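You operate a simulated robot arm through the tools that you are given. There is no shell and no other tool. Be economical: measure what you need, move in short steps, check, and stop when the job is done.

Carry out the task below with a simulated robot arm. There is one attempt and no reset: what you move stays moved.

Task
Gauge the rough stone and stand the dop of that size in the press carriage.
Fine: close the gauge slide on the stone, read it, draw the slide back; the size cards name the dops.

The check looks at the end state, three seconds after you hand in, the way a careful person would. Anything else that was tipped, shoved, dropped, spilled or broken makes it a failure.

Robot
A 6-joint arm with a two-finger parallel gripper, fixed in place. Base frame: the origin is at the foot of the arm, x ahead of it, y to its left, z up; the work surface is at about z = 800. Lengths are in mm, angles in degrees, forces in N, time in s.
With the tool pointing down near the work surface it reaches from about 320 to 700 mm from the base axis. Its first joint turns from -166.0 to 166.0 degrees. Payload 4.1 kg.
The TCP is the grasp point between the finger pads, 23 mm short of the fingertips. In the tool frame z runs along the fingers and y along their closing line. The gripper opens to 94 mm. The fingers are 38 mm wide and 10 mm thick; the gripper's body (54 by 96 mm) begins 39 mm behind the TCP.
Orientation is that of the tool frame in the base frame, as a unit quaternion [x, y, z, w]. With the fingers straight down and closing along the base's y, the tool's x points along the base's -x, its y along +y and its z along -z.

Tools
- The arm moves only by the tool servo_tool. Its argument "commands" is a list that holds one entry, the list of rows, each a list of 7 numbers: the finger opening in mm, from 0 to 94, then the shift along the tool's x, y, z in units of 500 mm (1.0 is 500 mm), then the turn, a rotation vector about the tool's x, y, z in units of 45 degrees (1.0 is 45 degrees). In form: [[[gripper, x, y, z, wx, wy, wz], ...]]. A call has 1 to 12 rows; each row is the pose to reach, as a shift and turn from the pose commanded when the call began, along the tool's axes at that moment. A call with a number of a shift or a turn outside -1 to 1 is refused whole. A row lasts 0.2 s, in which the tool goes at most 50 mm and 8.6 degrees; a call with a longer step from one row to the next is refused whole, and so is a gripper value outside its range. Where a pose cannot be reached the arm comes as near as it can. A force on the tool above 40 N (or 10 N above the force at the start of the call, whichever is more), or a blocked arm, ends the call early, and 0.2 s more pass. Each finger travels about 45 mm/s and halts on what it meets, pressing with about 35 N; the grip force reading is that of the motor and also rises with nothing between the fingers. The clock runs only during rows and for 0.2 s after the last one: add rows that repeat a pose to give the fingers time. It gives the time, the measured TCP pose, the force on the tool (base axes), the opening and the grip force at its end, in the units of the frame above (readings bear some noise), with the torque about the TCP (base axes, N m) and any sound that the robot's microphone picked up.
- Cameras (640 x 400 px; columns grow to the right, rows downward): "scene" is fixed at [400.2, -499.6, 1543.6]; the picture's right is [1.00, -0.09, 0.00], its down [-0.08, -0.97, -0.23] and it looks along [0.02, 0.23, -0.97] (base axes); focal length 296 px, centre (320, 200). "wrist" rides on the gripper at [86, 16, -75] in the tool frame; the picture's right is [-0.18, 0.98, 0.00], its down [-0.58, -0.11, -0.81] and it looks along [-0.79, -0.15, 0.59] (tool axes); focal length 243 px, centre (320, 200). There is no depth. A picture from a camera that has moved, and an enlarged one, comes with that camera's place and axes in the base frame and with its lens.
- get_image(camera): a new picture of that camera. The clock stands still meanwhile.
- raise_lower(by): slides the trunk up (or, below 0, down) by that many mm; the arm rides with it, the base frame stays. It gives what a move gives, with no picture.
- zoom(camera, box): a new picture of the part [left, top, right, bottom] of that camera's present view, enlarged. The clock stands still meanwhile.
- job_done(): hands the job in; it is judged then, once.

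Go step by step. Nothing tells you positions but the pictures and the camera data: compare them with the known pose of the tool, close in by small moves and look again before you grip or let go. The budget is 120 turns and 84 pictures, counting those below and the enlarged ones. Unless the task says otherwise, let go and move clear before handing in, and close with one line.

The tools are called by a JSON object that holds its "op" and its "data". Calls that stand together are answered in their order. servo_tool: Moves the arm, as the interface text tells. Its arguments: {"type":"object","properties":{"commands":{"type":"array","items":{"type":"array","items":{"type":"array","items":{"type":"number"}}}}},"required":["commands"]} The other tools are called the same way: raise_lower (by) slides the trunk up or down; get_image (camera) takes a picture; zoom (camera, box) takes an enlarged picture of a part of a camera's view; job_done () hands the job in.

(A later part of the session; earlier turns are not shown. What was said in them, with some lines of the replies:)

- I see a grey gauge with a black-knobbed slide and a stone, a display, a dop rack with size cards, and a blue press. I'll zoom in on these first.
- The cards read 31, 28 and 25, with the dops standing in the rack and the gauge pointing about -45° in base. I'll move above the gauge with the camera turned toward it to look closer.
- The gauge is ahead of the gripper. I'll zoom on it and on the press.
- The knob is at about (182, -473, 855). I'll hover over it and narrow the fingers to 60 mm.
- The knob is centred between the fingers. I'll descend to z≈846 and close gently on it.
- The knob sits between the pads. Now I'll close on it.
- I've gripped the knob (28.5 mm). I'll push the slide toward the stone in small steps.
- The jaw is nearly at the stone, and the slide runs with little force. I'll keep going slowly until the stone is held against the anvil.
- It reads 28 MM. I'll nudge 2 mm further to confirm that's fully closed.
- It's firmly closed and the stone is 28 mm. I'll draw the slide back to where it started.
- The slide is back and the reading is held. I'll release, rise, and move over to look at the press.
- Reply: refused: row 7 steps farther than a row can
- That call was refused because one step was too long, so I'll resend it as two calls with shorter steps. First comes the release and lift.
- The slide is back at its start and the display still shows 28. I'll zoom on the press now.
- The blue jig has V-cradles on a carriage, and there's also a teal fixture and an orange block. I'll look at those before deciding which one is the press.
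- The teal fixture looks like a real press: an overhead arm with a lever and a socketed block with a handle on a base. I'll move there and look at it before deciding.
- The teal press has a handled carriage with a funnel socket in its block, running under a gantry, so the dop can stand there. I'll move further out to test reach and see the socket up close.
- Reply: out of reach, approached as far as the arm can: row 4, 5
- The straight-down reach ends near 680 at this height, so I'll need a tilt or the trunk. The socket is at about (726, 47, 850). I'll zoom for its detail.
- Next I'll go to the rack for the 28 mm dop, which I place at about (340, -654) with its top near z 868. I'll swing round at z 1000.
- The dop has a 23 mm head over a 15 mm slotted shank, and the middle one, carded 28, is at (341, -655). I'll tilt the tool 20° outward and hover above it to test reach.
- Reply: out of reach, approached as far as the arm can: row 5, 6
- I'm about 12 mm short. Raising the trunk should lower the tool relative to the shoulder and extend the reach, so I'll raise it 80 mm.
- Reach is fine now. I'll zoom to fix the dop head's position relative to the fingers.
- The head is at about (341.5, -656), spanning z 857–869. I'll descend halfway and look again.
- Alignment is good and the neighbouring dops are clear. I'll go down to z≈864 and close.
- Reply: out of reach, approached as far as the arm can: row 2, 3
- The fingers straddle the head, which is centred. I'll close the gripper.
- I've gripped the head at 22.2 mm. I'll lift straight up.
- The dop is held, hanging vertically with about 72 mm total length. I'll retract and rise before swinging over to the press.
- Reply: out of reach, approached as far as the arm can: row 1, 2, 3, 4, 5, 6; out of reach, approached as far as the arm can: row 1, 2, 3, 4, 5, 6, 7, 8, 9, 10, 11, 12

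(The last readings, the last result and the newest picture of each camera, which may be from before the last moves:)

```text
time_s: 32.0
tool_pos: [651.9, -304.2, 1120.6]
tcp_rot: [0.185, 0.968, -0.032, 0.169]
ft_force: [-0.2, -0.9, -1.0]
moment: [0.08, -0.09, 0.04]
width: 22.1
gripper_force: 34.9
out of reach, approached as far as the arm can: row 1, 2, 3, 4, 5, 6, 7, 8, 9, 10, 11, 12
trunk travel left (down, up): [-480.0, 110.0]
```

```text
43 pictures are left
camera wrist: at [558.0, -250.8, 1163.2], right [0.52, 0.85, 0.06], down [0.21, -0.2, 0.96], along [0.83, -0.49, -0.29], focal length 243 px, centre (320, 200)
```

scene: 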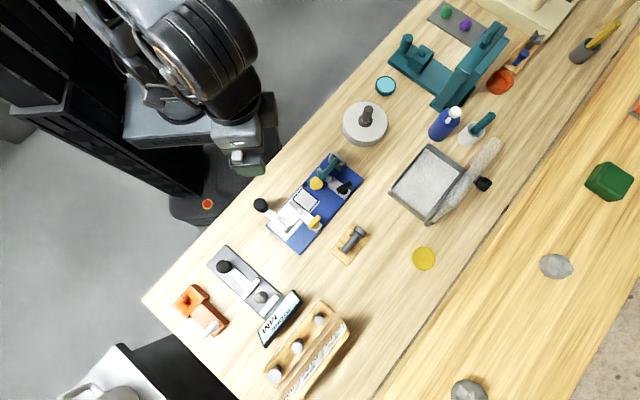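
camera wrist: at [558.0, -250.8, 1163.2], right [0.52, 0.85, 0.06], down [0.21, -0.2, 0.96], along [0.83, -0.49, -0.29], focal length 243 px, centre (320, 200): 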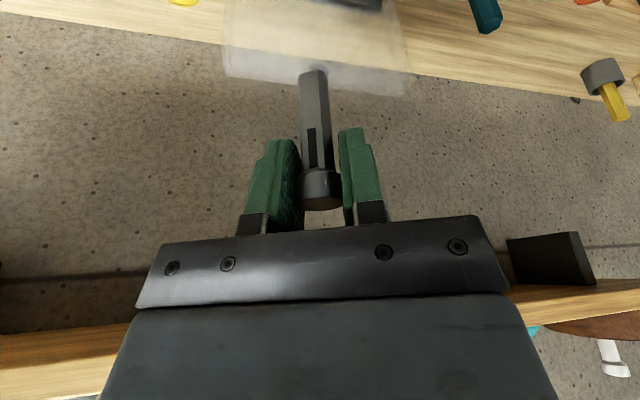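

The arm stayed outside the intended arc, but the dop is safe and high. I'll continue toward the press at this height.

{"op": "servo_tool", "data": {"commands": [[[15, 0.018, 0.074, -0.003, 0, 0, 0], [15, 0.035, 0.148, -0.007, 0, 0, 0], [15, 0.053, 0.222, -0.01, 0, 0, 0], [15, 0.07, 0.297, -0.013, 0, 0, 0], [15, 0.088, 0.371, -0.016, 0, 0, 0], [15, 0.105, 0.445, -0.02, 0, 0, 0], [15, 0.123, 0.519, -0.023, 0, 0, 0], [15, 0.123, 0.519, -0.023, 0, 0, 0]]]}}

{"op": "get_image", "data": {"camera": "wrist"}}

```text
time_s: 33.8
tool_pos: [669.0, -35.5, 1104.7]
tcp_rot: [0.17, 0.97, -0.031, 0.171]
ft_force: [-0.8, 0.3, -1.3]
moment: [-0.01, -0.02, -0.01]
width: 21.6
gripper_force: 35.2
out of reach, approached as far as the arm can: row 1, 2
trunk travel left (down, up): [-480.0, 110.0]
```

```text
42 pictures are left
camera wrist: at [575.0, 16.3, 1146.8], right [0.5, 0.87, 0.06], down [0.22, -0.19, 0.96], along [0.84, -0.46, -0.28], focal length 243 px, centre (320, 200)
```

wrist: 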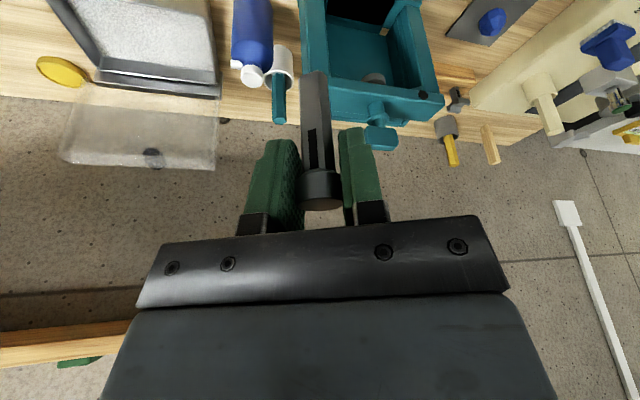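

The gantry is ahead and clear. I'll come down and across toward the carriage, still inboard of the socket.

{"op": "servo_tool", "data": {"commands": [[[15, 0.024, 0.043, 0.068, 0, 0, 0], [15, 0.048, 0.085, 0.137, 0, 0, 0], [15, 0.071, 0.128, 0.205, 0, 0, 0], [15, 0.095, 0.17, 0.274, 0, 0, 0], [15, 0.095, 0.17, 0.274, 0, 0, 0]]]}}

{"op": "get_image", "data": {"camera": "wrist"}}

{"op": "zoom", "data": {"camera": "scene", "box": [380, 0, 540, 110]}}

```text
time_s: 35.0
tool_pos: [701.4, 44.3, 957.5]
tcp_rot: [0.17, 0.97, -0.03, 0.171]
ft_force: [0.0, 0.1, -1.1]
moment: [-0.01, -0.01, 0.02]
width: 21.7
gripper_force: 35.2
trunk travel left (down, up): [-480.0, 110.0]
```

```text
41 pictures are left
camera wrist: at [607.2, 96.1, 1000.3], right [0.5, 0.87, 0.06], down [0.22, -0.19, 0.96], along [0.84, -0.46, -0.28], focal length 243 px, centre (320, 200)
```

wrist: 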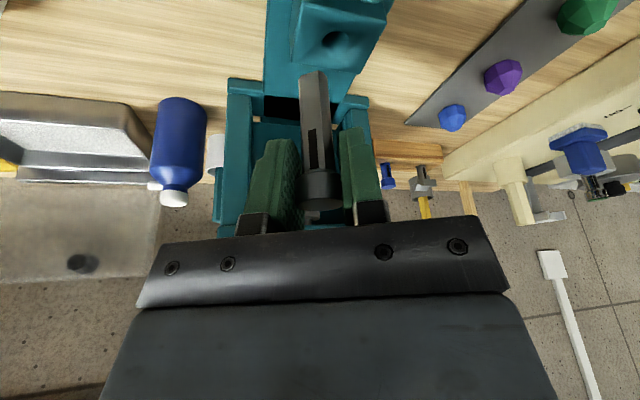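

```text
3.64 times, centred on (460, 55) of scene
camera zoom: at [400.2, -499.6, 1543.6], right [1.0, -0.09, 0.0], down [-0.08, -0.97, -0.23], along [0.02, 0.23, -0.97], focal length 1075 px, centre (-189, 727)
```

zoom: 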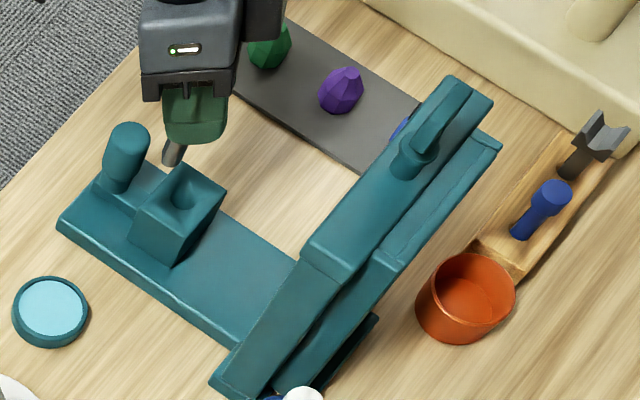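

The dop hangs vertically with its foot about 61.5 mm below the TCP, and the socket is at about (727, 49). I'll move over it at z≈935.

{"op": "servo_tool", "data": {"commands": [[[15, -0.013, 0.014, 0.029, 0, 0, 0], [15, -0.0264, 0.0272, 0.0576, 0, 0, 0], [15, -0.0264, 0.0272, 0.0576, 0, 0, 0]]]}}

{"op": "zoom", "data": {"camera": "wrist", "box": [240, 0, 400, 220]}}

{"op": "zoom", "data": {"camera": "scene", "box": [390, 20, 470, 80]}}

```text
time_s: 35.8
tool_pos: [726.9, 49.4, 936.0]
tcp_rot: [0.17, 0.97, -0.03, 0.171]
ft_force: [-0.4, -0.8, -1.5]
moment: [0.01, 0.01, 0.0]
width: 21.6
gripper_force: 34.9
trunk travel left (down, up): [-480.0, 110.0]
```

```text
1.82 times, centred on (320, 110) of wrist
camera zoom: at [632.2, 100.6, 977.5], right [0.5, 0.87, 0.06], down [0.22, -0.19, 0.96], along [0.84, -0.46, -0.29], focal length 441 px, centre (320, 364)
```

zoom: 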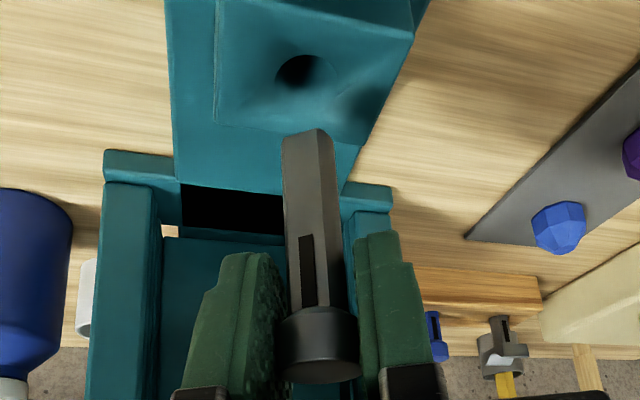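

```text
6.67 times, centred on (430, 50) of scene
camera zoom: at [400.2, -499.6, 1543.6], right [1.0, -0.09, 0.0], down [-0.08, -0.97, -0.23], along [0.02, 0.23, -0.97], focal length 1971 px, centre (-413, 1200)
```

zoom: 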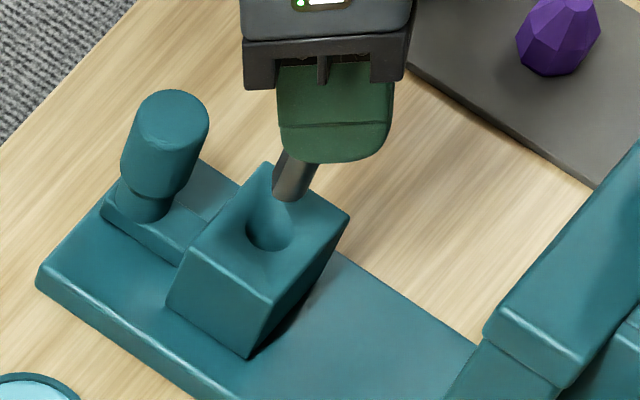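

Socket throat and dop foot agree within about a millimetre. I'll lower 26 mm to bring the foot into the funnel, then check.

{"op": "servo_tool", "data": {"commands": [[[15, 0.0059, 0, 0.0163, 0, 0, 0], [15, 0.0119, 0, 0.0326, 0, 0, 0], [15, 0.0178, 0, 0.0489, 0, 0, 0], [15, 0.0178, 0, 0.0489, 0, 0, 0]]]}}

{"op": "zoom", "data": {"camera": "wrist", "box": [240, 0, 400, 220]}}

{"op": "zoom", "data": {"camera": "scene", "box": [390, 20, 470, 80]}}

```text
time_s: 36.8
tool_pos: [726.7, 49.9, 910.3]
tcp_rot: [0.17, 0.97, -0.029, 0.172]
ft_force: [0.6, 0.8, 1.9]
moment: [0.05, -0.03, 0.01]
width: 21.9
gripper_force: 34.7
trunk travel left (down, up): [-480.0, 110.0]
```

```text
1.82 times, centred on (320, 110) of wrist
camera zoom: at [632.2, 101.2, 952.2], right [0.5, 0.87, 0.06], down [0.22, -0.2, 0.96], along [0.84, -0.46, -0.28], focal length 441 px, centre (320, 364)
```

zoom: 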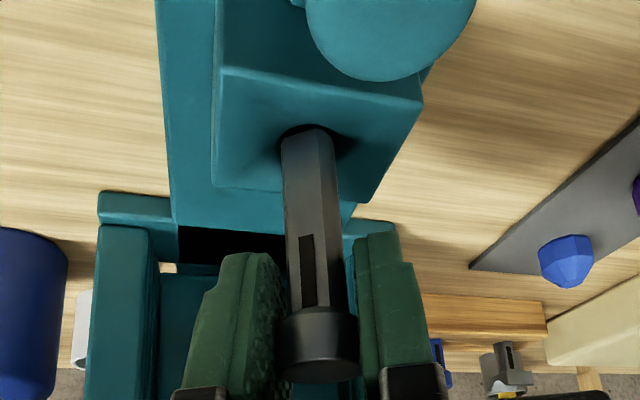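

```text
6.67 times, centred on (430, 50) of scene
camera zoom: at [400.2, -499.6, 1543.6], right [1.0, -0.09, 0.0], down [-0.08, -0.97, -0.23], along [0.02, 0.23, -0.97], focal length 1971 px, centre (-413, 1200)
```

zoom: 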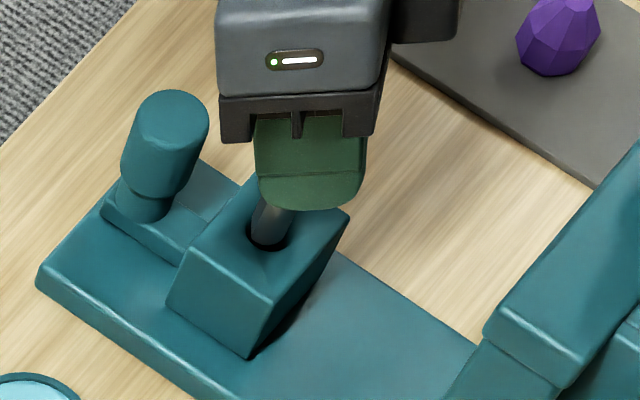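

The foot is entering the socket. I'll lower slowly while watching the force.

{"op": "servo_tool", "data": {"commands": [[[15, 0.0027, 0, 0.0075, 0, 0, 0], [15, 0.0055, 0, 0.015, 0, 0, 0], [15, 0.0082, 0, 0.0226, 0, 0, 0], [15, 0.011, 0, 0.03, 0, 0, 0]]]}}

{"op": "zoom", "data": {"camera": "wrist", "box": [240, 0, 400, 220]}}

{"op": "zoom", "data": {"camera": "scene", "box": [390, 20, 470, 80]}}

```text
time_s: 37.8
tool_pos: [726.4, 49.7, 893.8]
tcp_rot: [0.17, 0.97, -0.03, 0.172]
ft_force: [8.3, -1.1, 4.2]
moment: [-0.16, -0.41, -0.03]
width: 21.8
gripper_force: 34.8
trunk travel left (down, up): [-480.0, 110.0]
```

```text
1.82 times, centred on (320, 110) of wrist
camera zoom: at [631.6, 100.8, 935.1], right [0.5, 0.87, 0.06], down [0.22, -0.19, 0.96], along [0.84, -0.46, -0.28], focal length 441 px, centre (320, 364)
```

zoom: 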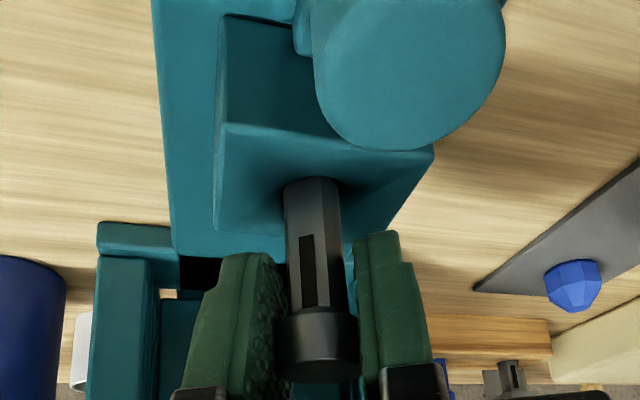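

```text
6.67 times, centred on (430, 50) of scene
camera zoom: at [400.2, -499.6, 1543.6], right [1.0, -0.09, 0.0], down [-0.08, -0.97, -0.23], along [0.02, 0.23, -0.97], focal length 1971 px, centre (-413, 1200)
```

zoom: 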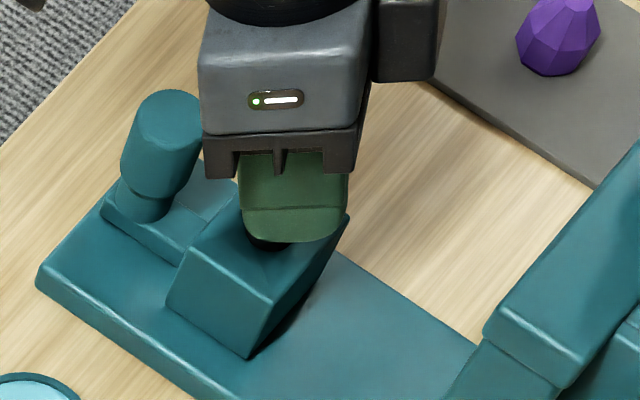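

The shank is about 17 mm in, with a slight side force in +x. I'll ease 1 mm in +x and continue down.

{"op": "servo_tool", "data": {"commands": [[[15, -0.0018, 0.0007, 0.0006, 0, 0, 0], [15, 0.0002, 0.0007, 0.0062, 0, 0, 0], [15, 0.0023, 0.0007, 0.0119, 0, 0, 0], [15, 0.0043, 0.0007, 0.0175, 0, 0, 0], [15, 0.0064, 0.0007, 0.0232, 0, 0, 0]]]}}

{"op": "zoom", "data": {"camera": "wrist", "box": [200, 0, 440, 240]}}

```text
time_s: 39.0
tool_pos: [727.6, 49.4, 882.0]
tcp_rot: [0.17, 0.97, -0.03, 0.17]
ft_force: [-1.0, 0.2, -0.9]
moment: [-0.01, -0.03, 0.0]
width: 21.7
gripper_force: 34.9
trunk travel left (down, up): [-480.0, 110.0]
```

```text
1.67 times, centred on (320, 120) of wrist
camera zoom: at [632.4, 101.4, 923.3], right [0.5, 0.87, 0.06], down [0.22, -0.19, 0.96], along [0.84, -0.46, -0.29], focal length 404 px, centre (320, 333)
```

zoom: 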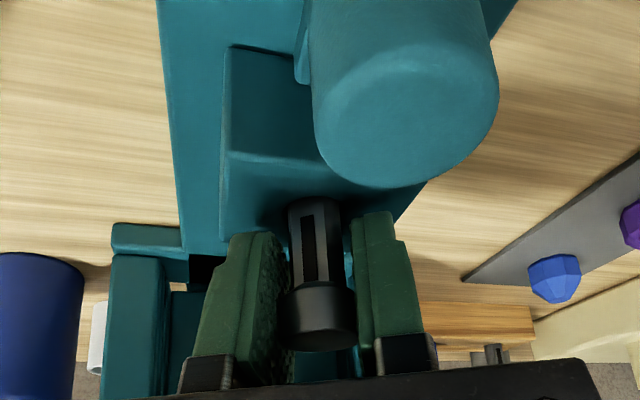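

It's free now and sliding in. I'll continue down in 2 mm steps until something touches.

{"op": "servo_tool", "data": {"commands": [[[15, 0.0014, 0, 0.0038, 0, 0, 0], [15, 0.0027, 0, 0.0075, 0, 0, 0], [15, 0.0041, 0, 0.0113, 0, 0, 0], [15, 0.0055, 0, 0.015, 0, 0, 0]]]}}

{"op": "zoom", "data": {"camera": "wrist", "box": [200, 0, 440, 240]}}

{"op": "zoom", "data": {"camera": "scene", "box": [390, 20, 470, 80]}}

```text
time_s: 40.0
tool_pos: [727.4, 48.4, 880.9]
tcp_rot: [0.17, 0.969, -0.028, 0.178]
ft_force: [0.7, -1.2, 28.7]
moment: [-0.06, 0.1, 0.02]
width: 21.7
gripper_force: 34.7
trunk travel left (down, up): [-480.0, 110.0]
```

```text
1.67 times, centred on (320, 120) of wrist
camera zoom: at [632.4, 100.5, 921.2], right [0.5, 0.87, 0.07], down [0.21, -0.2, 0.96], along [0.84, -0.46, -0.28], focal length 404 px, centre (320, 333)
```

zoom: 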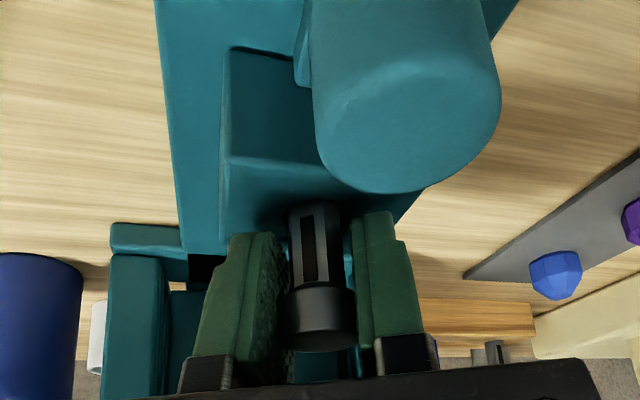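

```text
6.67 times, centred on (430, 50) of scene
camera zoom: at [400.2, -499.6, 1543.6], right [1.0, -0.09, 0.0], down [-0.08, -0.97, -0.23], along [0.02, 0.23, -0.97], focal length 1971 px, centre (-413, 1200)
```

zoom: 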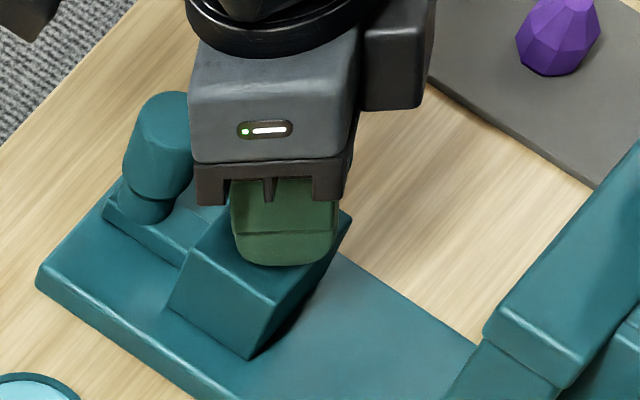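

Straight vertical contact with almost no moment means the dop is bottomed in the socket. I'll relax the push and open the fingers slightly.

{"op": "servo_tool", "data": {"commands": [[[15, -0.0044, 0, -0.0122, 0, 0, 0], [15, -0.0044, 0, -0.0122, 0, 0, 0]]]}}

{"op": "servo_tool", "data": {"commands": [[[28, 0, 0, 0, 0, 0, 0], [34, 0, 0, 0, 0, 0, 0], [40, 0, 0, 0, 0, 0, 0], [40, 0, 0, 0, 0, 0, 0]]]}}

{"op": "zoom", "data": {"camera": "wrist", "box": [200, 0, 440, 240]}}

```text
time_s: 40.6
tool_pos: [727.5, 50.7, 880.7]
tcp_rot: [0.17, 0.97, -0.03, 0.17]
ft_force: [6.3, -2.1, 7.5]
moment: [-0.12, -0.39, -0.03]
width: 21.8
gripper_force: 35.5
trunk travel left (down, up): [-480.0, 110.0]
```

```text
time_s: 41.6
tool_pos: [727.0, 50.1, 881.8]
tcp_rot: [0.17, 0.97, -0.03, 0.171]
ft_force: [-0.1, 0.3, 0.8]
moment: [-0.04, -0.01, 0.01]
width: 39.9
gripper_force: 0.1
trunk travel left (down, up): [-480.0, 110.0]
```

```text
1.67 times, centred on (320, 120) of wrist
camera zoom: at [632.5, 102.4, 923.3], right [0.5, 0.87, 0.06], down [0.22, -0.19, 0.96], along [0.84, -0.46, -0.29], focal length 404 px, centre (320, 333)
```

zoom: 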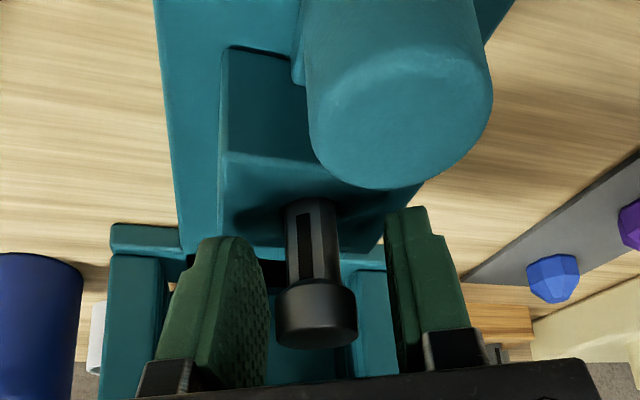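

The dop stands in the socket on its own. I'll lift straight up and clear, then check.

{"op": "servo_tool", "data": {"commands": [[[40, -0.0103, 0, -0.0282, 0, 0, 0], [40, -0.0239, 0, -0.0658, 0, 0, 0], [40, -0.041, 0, -0.113, 0, 0, 0], [40, -0.0582, 0, -0.16, 0, 0, 0], [40, -0.0582, 0, -0.16, 0, 0, 0]]]}}

{"op": "servo_tool", "data": {"commands": [[[40, 0.06, -0.03, -0.08, 0, 0, 0], [40, 0.12, -0.06, -0.16, 0, 0, 0], [40, 0.12, -0.06, -0.16, 0, 0, 0]]]}}

{"op": "get_image", "data": {"camera": "wrist"}}

{"op": "zoom", "data": {"camera": "scene", "box": [380, 0, 500, 100]}}

{"op": "get_image", "data": {"camera": "scene"}}

```text
time_s: 42.8
tool_pos: [725.4, 50.4, 968.3]
tcp_rot: [0.17, 0.97, -0.03, 0.171]
ft_force: [0.0, -0.8, 0.3]
moment: [0.01, 0.03, 0.02]
width: 39.8
gripper_force: 0.1
trunk travel left (down, up): [-480.0, 110.0]
```

```text
refused: row 1 steps farther than a row can; nothing moved
```

```text
29 pictures are left
camera wrist: at [630.6, 101.3, 1008.5], right [0.5, 0.87, 0.06], down [0.22, -0.19, 0.96], along [0.84, -0.46, -0.29], focal length 243 px, centre (320, 200)
```

wrist: 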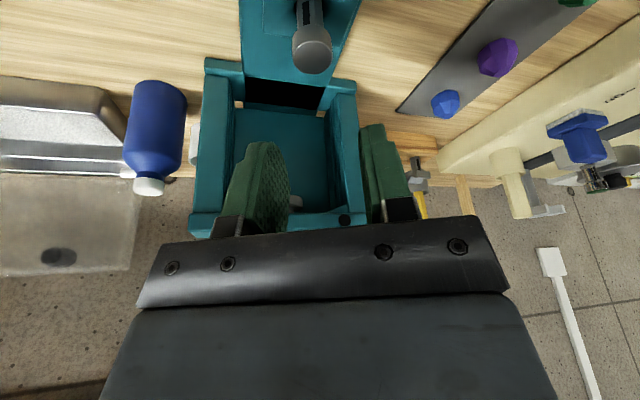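

```text
4.00 times, centred on (440, 50) of scene
camera zoom: at [400.2, -499.6, 1543.6], right [1.0, -0.09, 0.0], down [-0.08, -0.97, -0.23], along [0.02, 0.23, -0.97], focal length 1183 px, centre (-160, 800)
```

zoom: 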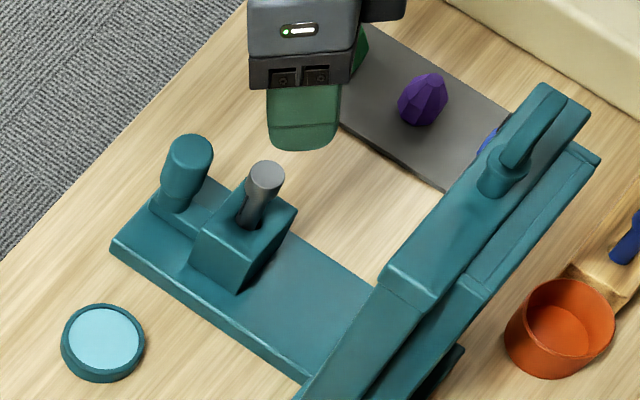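

```text
27 pictures are left
```

scene: 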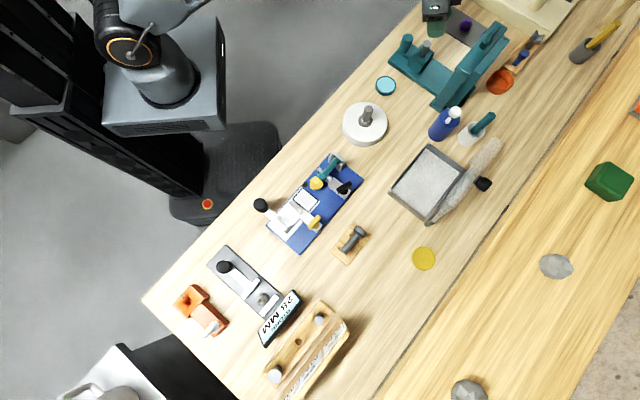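

The dop stands upright in the press carriage and everything else is undisturbed. I'll back the arm a bit further away.

{"op": "servo_tool", "data": {"commands": [[[40, 0.03, 0, -0.06, 0, 0, 0], [40, 0.07, 0, -0.12, 0, 0, 0], [40, 0.07, 0, -0.12, 0, 0, 0]]]}}

{"op": "zoom", "data": {"camera": "scene", "box": [380, 0, 500, 100]}}

```text
time_s: 43.6
tool_pos: [674.9, 67.6, 1010.4]
tcp_rot: [0.17, 0.97, -0.03, 0.171]
ft_force: [-0.1, 0.5, 0.4]
moment: [0.0, 0.03, -0.01]
width: 40.0
gripper_force: 0.1
trunk travel left (down, up): [-480.0, 110.0]
```

```text
4.00 times, centred on (440, 50) of scene
camera zoom: at [400.2, -499.6, 1543.6], right [1.0, -0.09, 0.0], down [-0.08, -0.97, -0.23], along [0.02, 0.23, -0.97], focal length 1183 px, centre (-160, 800)
```

zoom: 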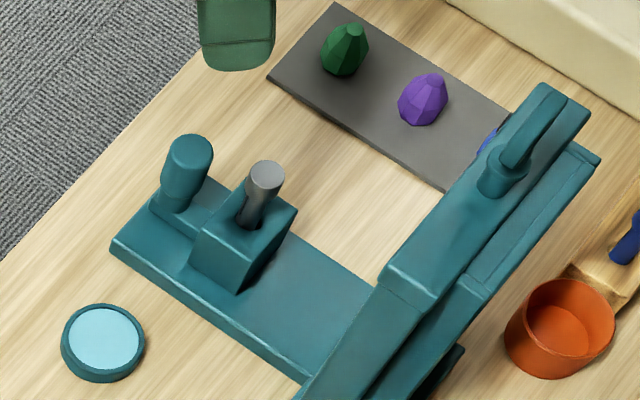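

The arm is clear and the dop is upright in the carriage, so I'm handing in.

{"op": "job_done", "data": {}}

```text
The job is handed in.
```

The stone gauged 28 mm, I drew the gauge slide back, and the 28 mm dop now stands upright in the teal press's carriage; I took the teal fixture to be the press because its carriage has an upright socket.
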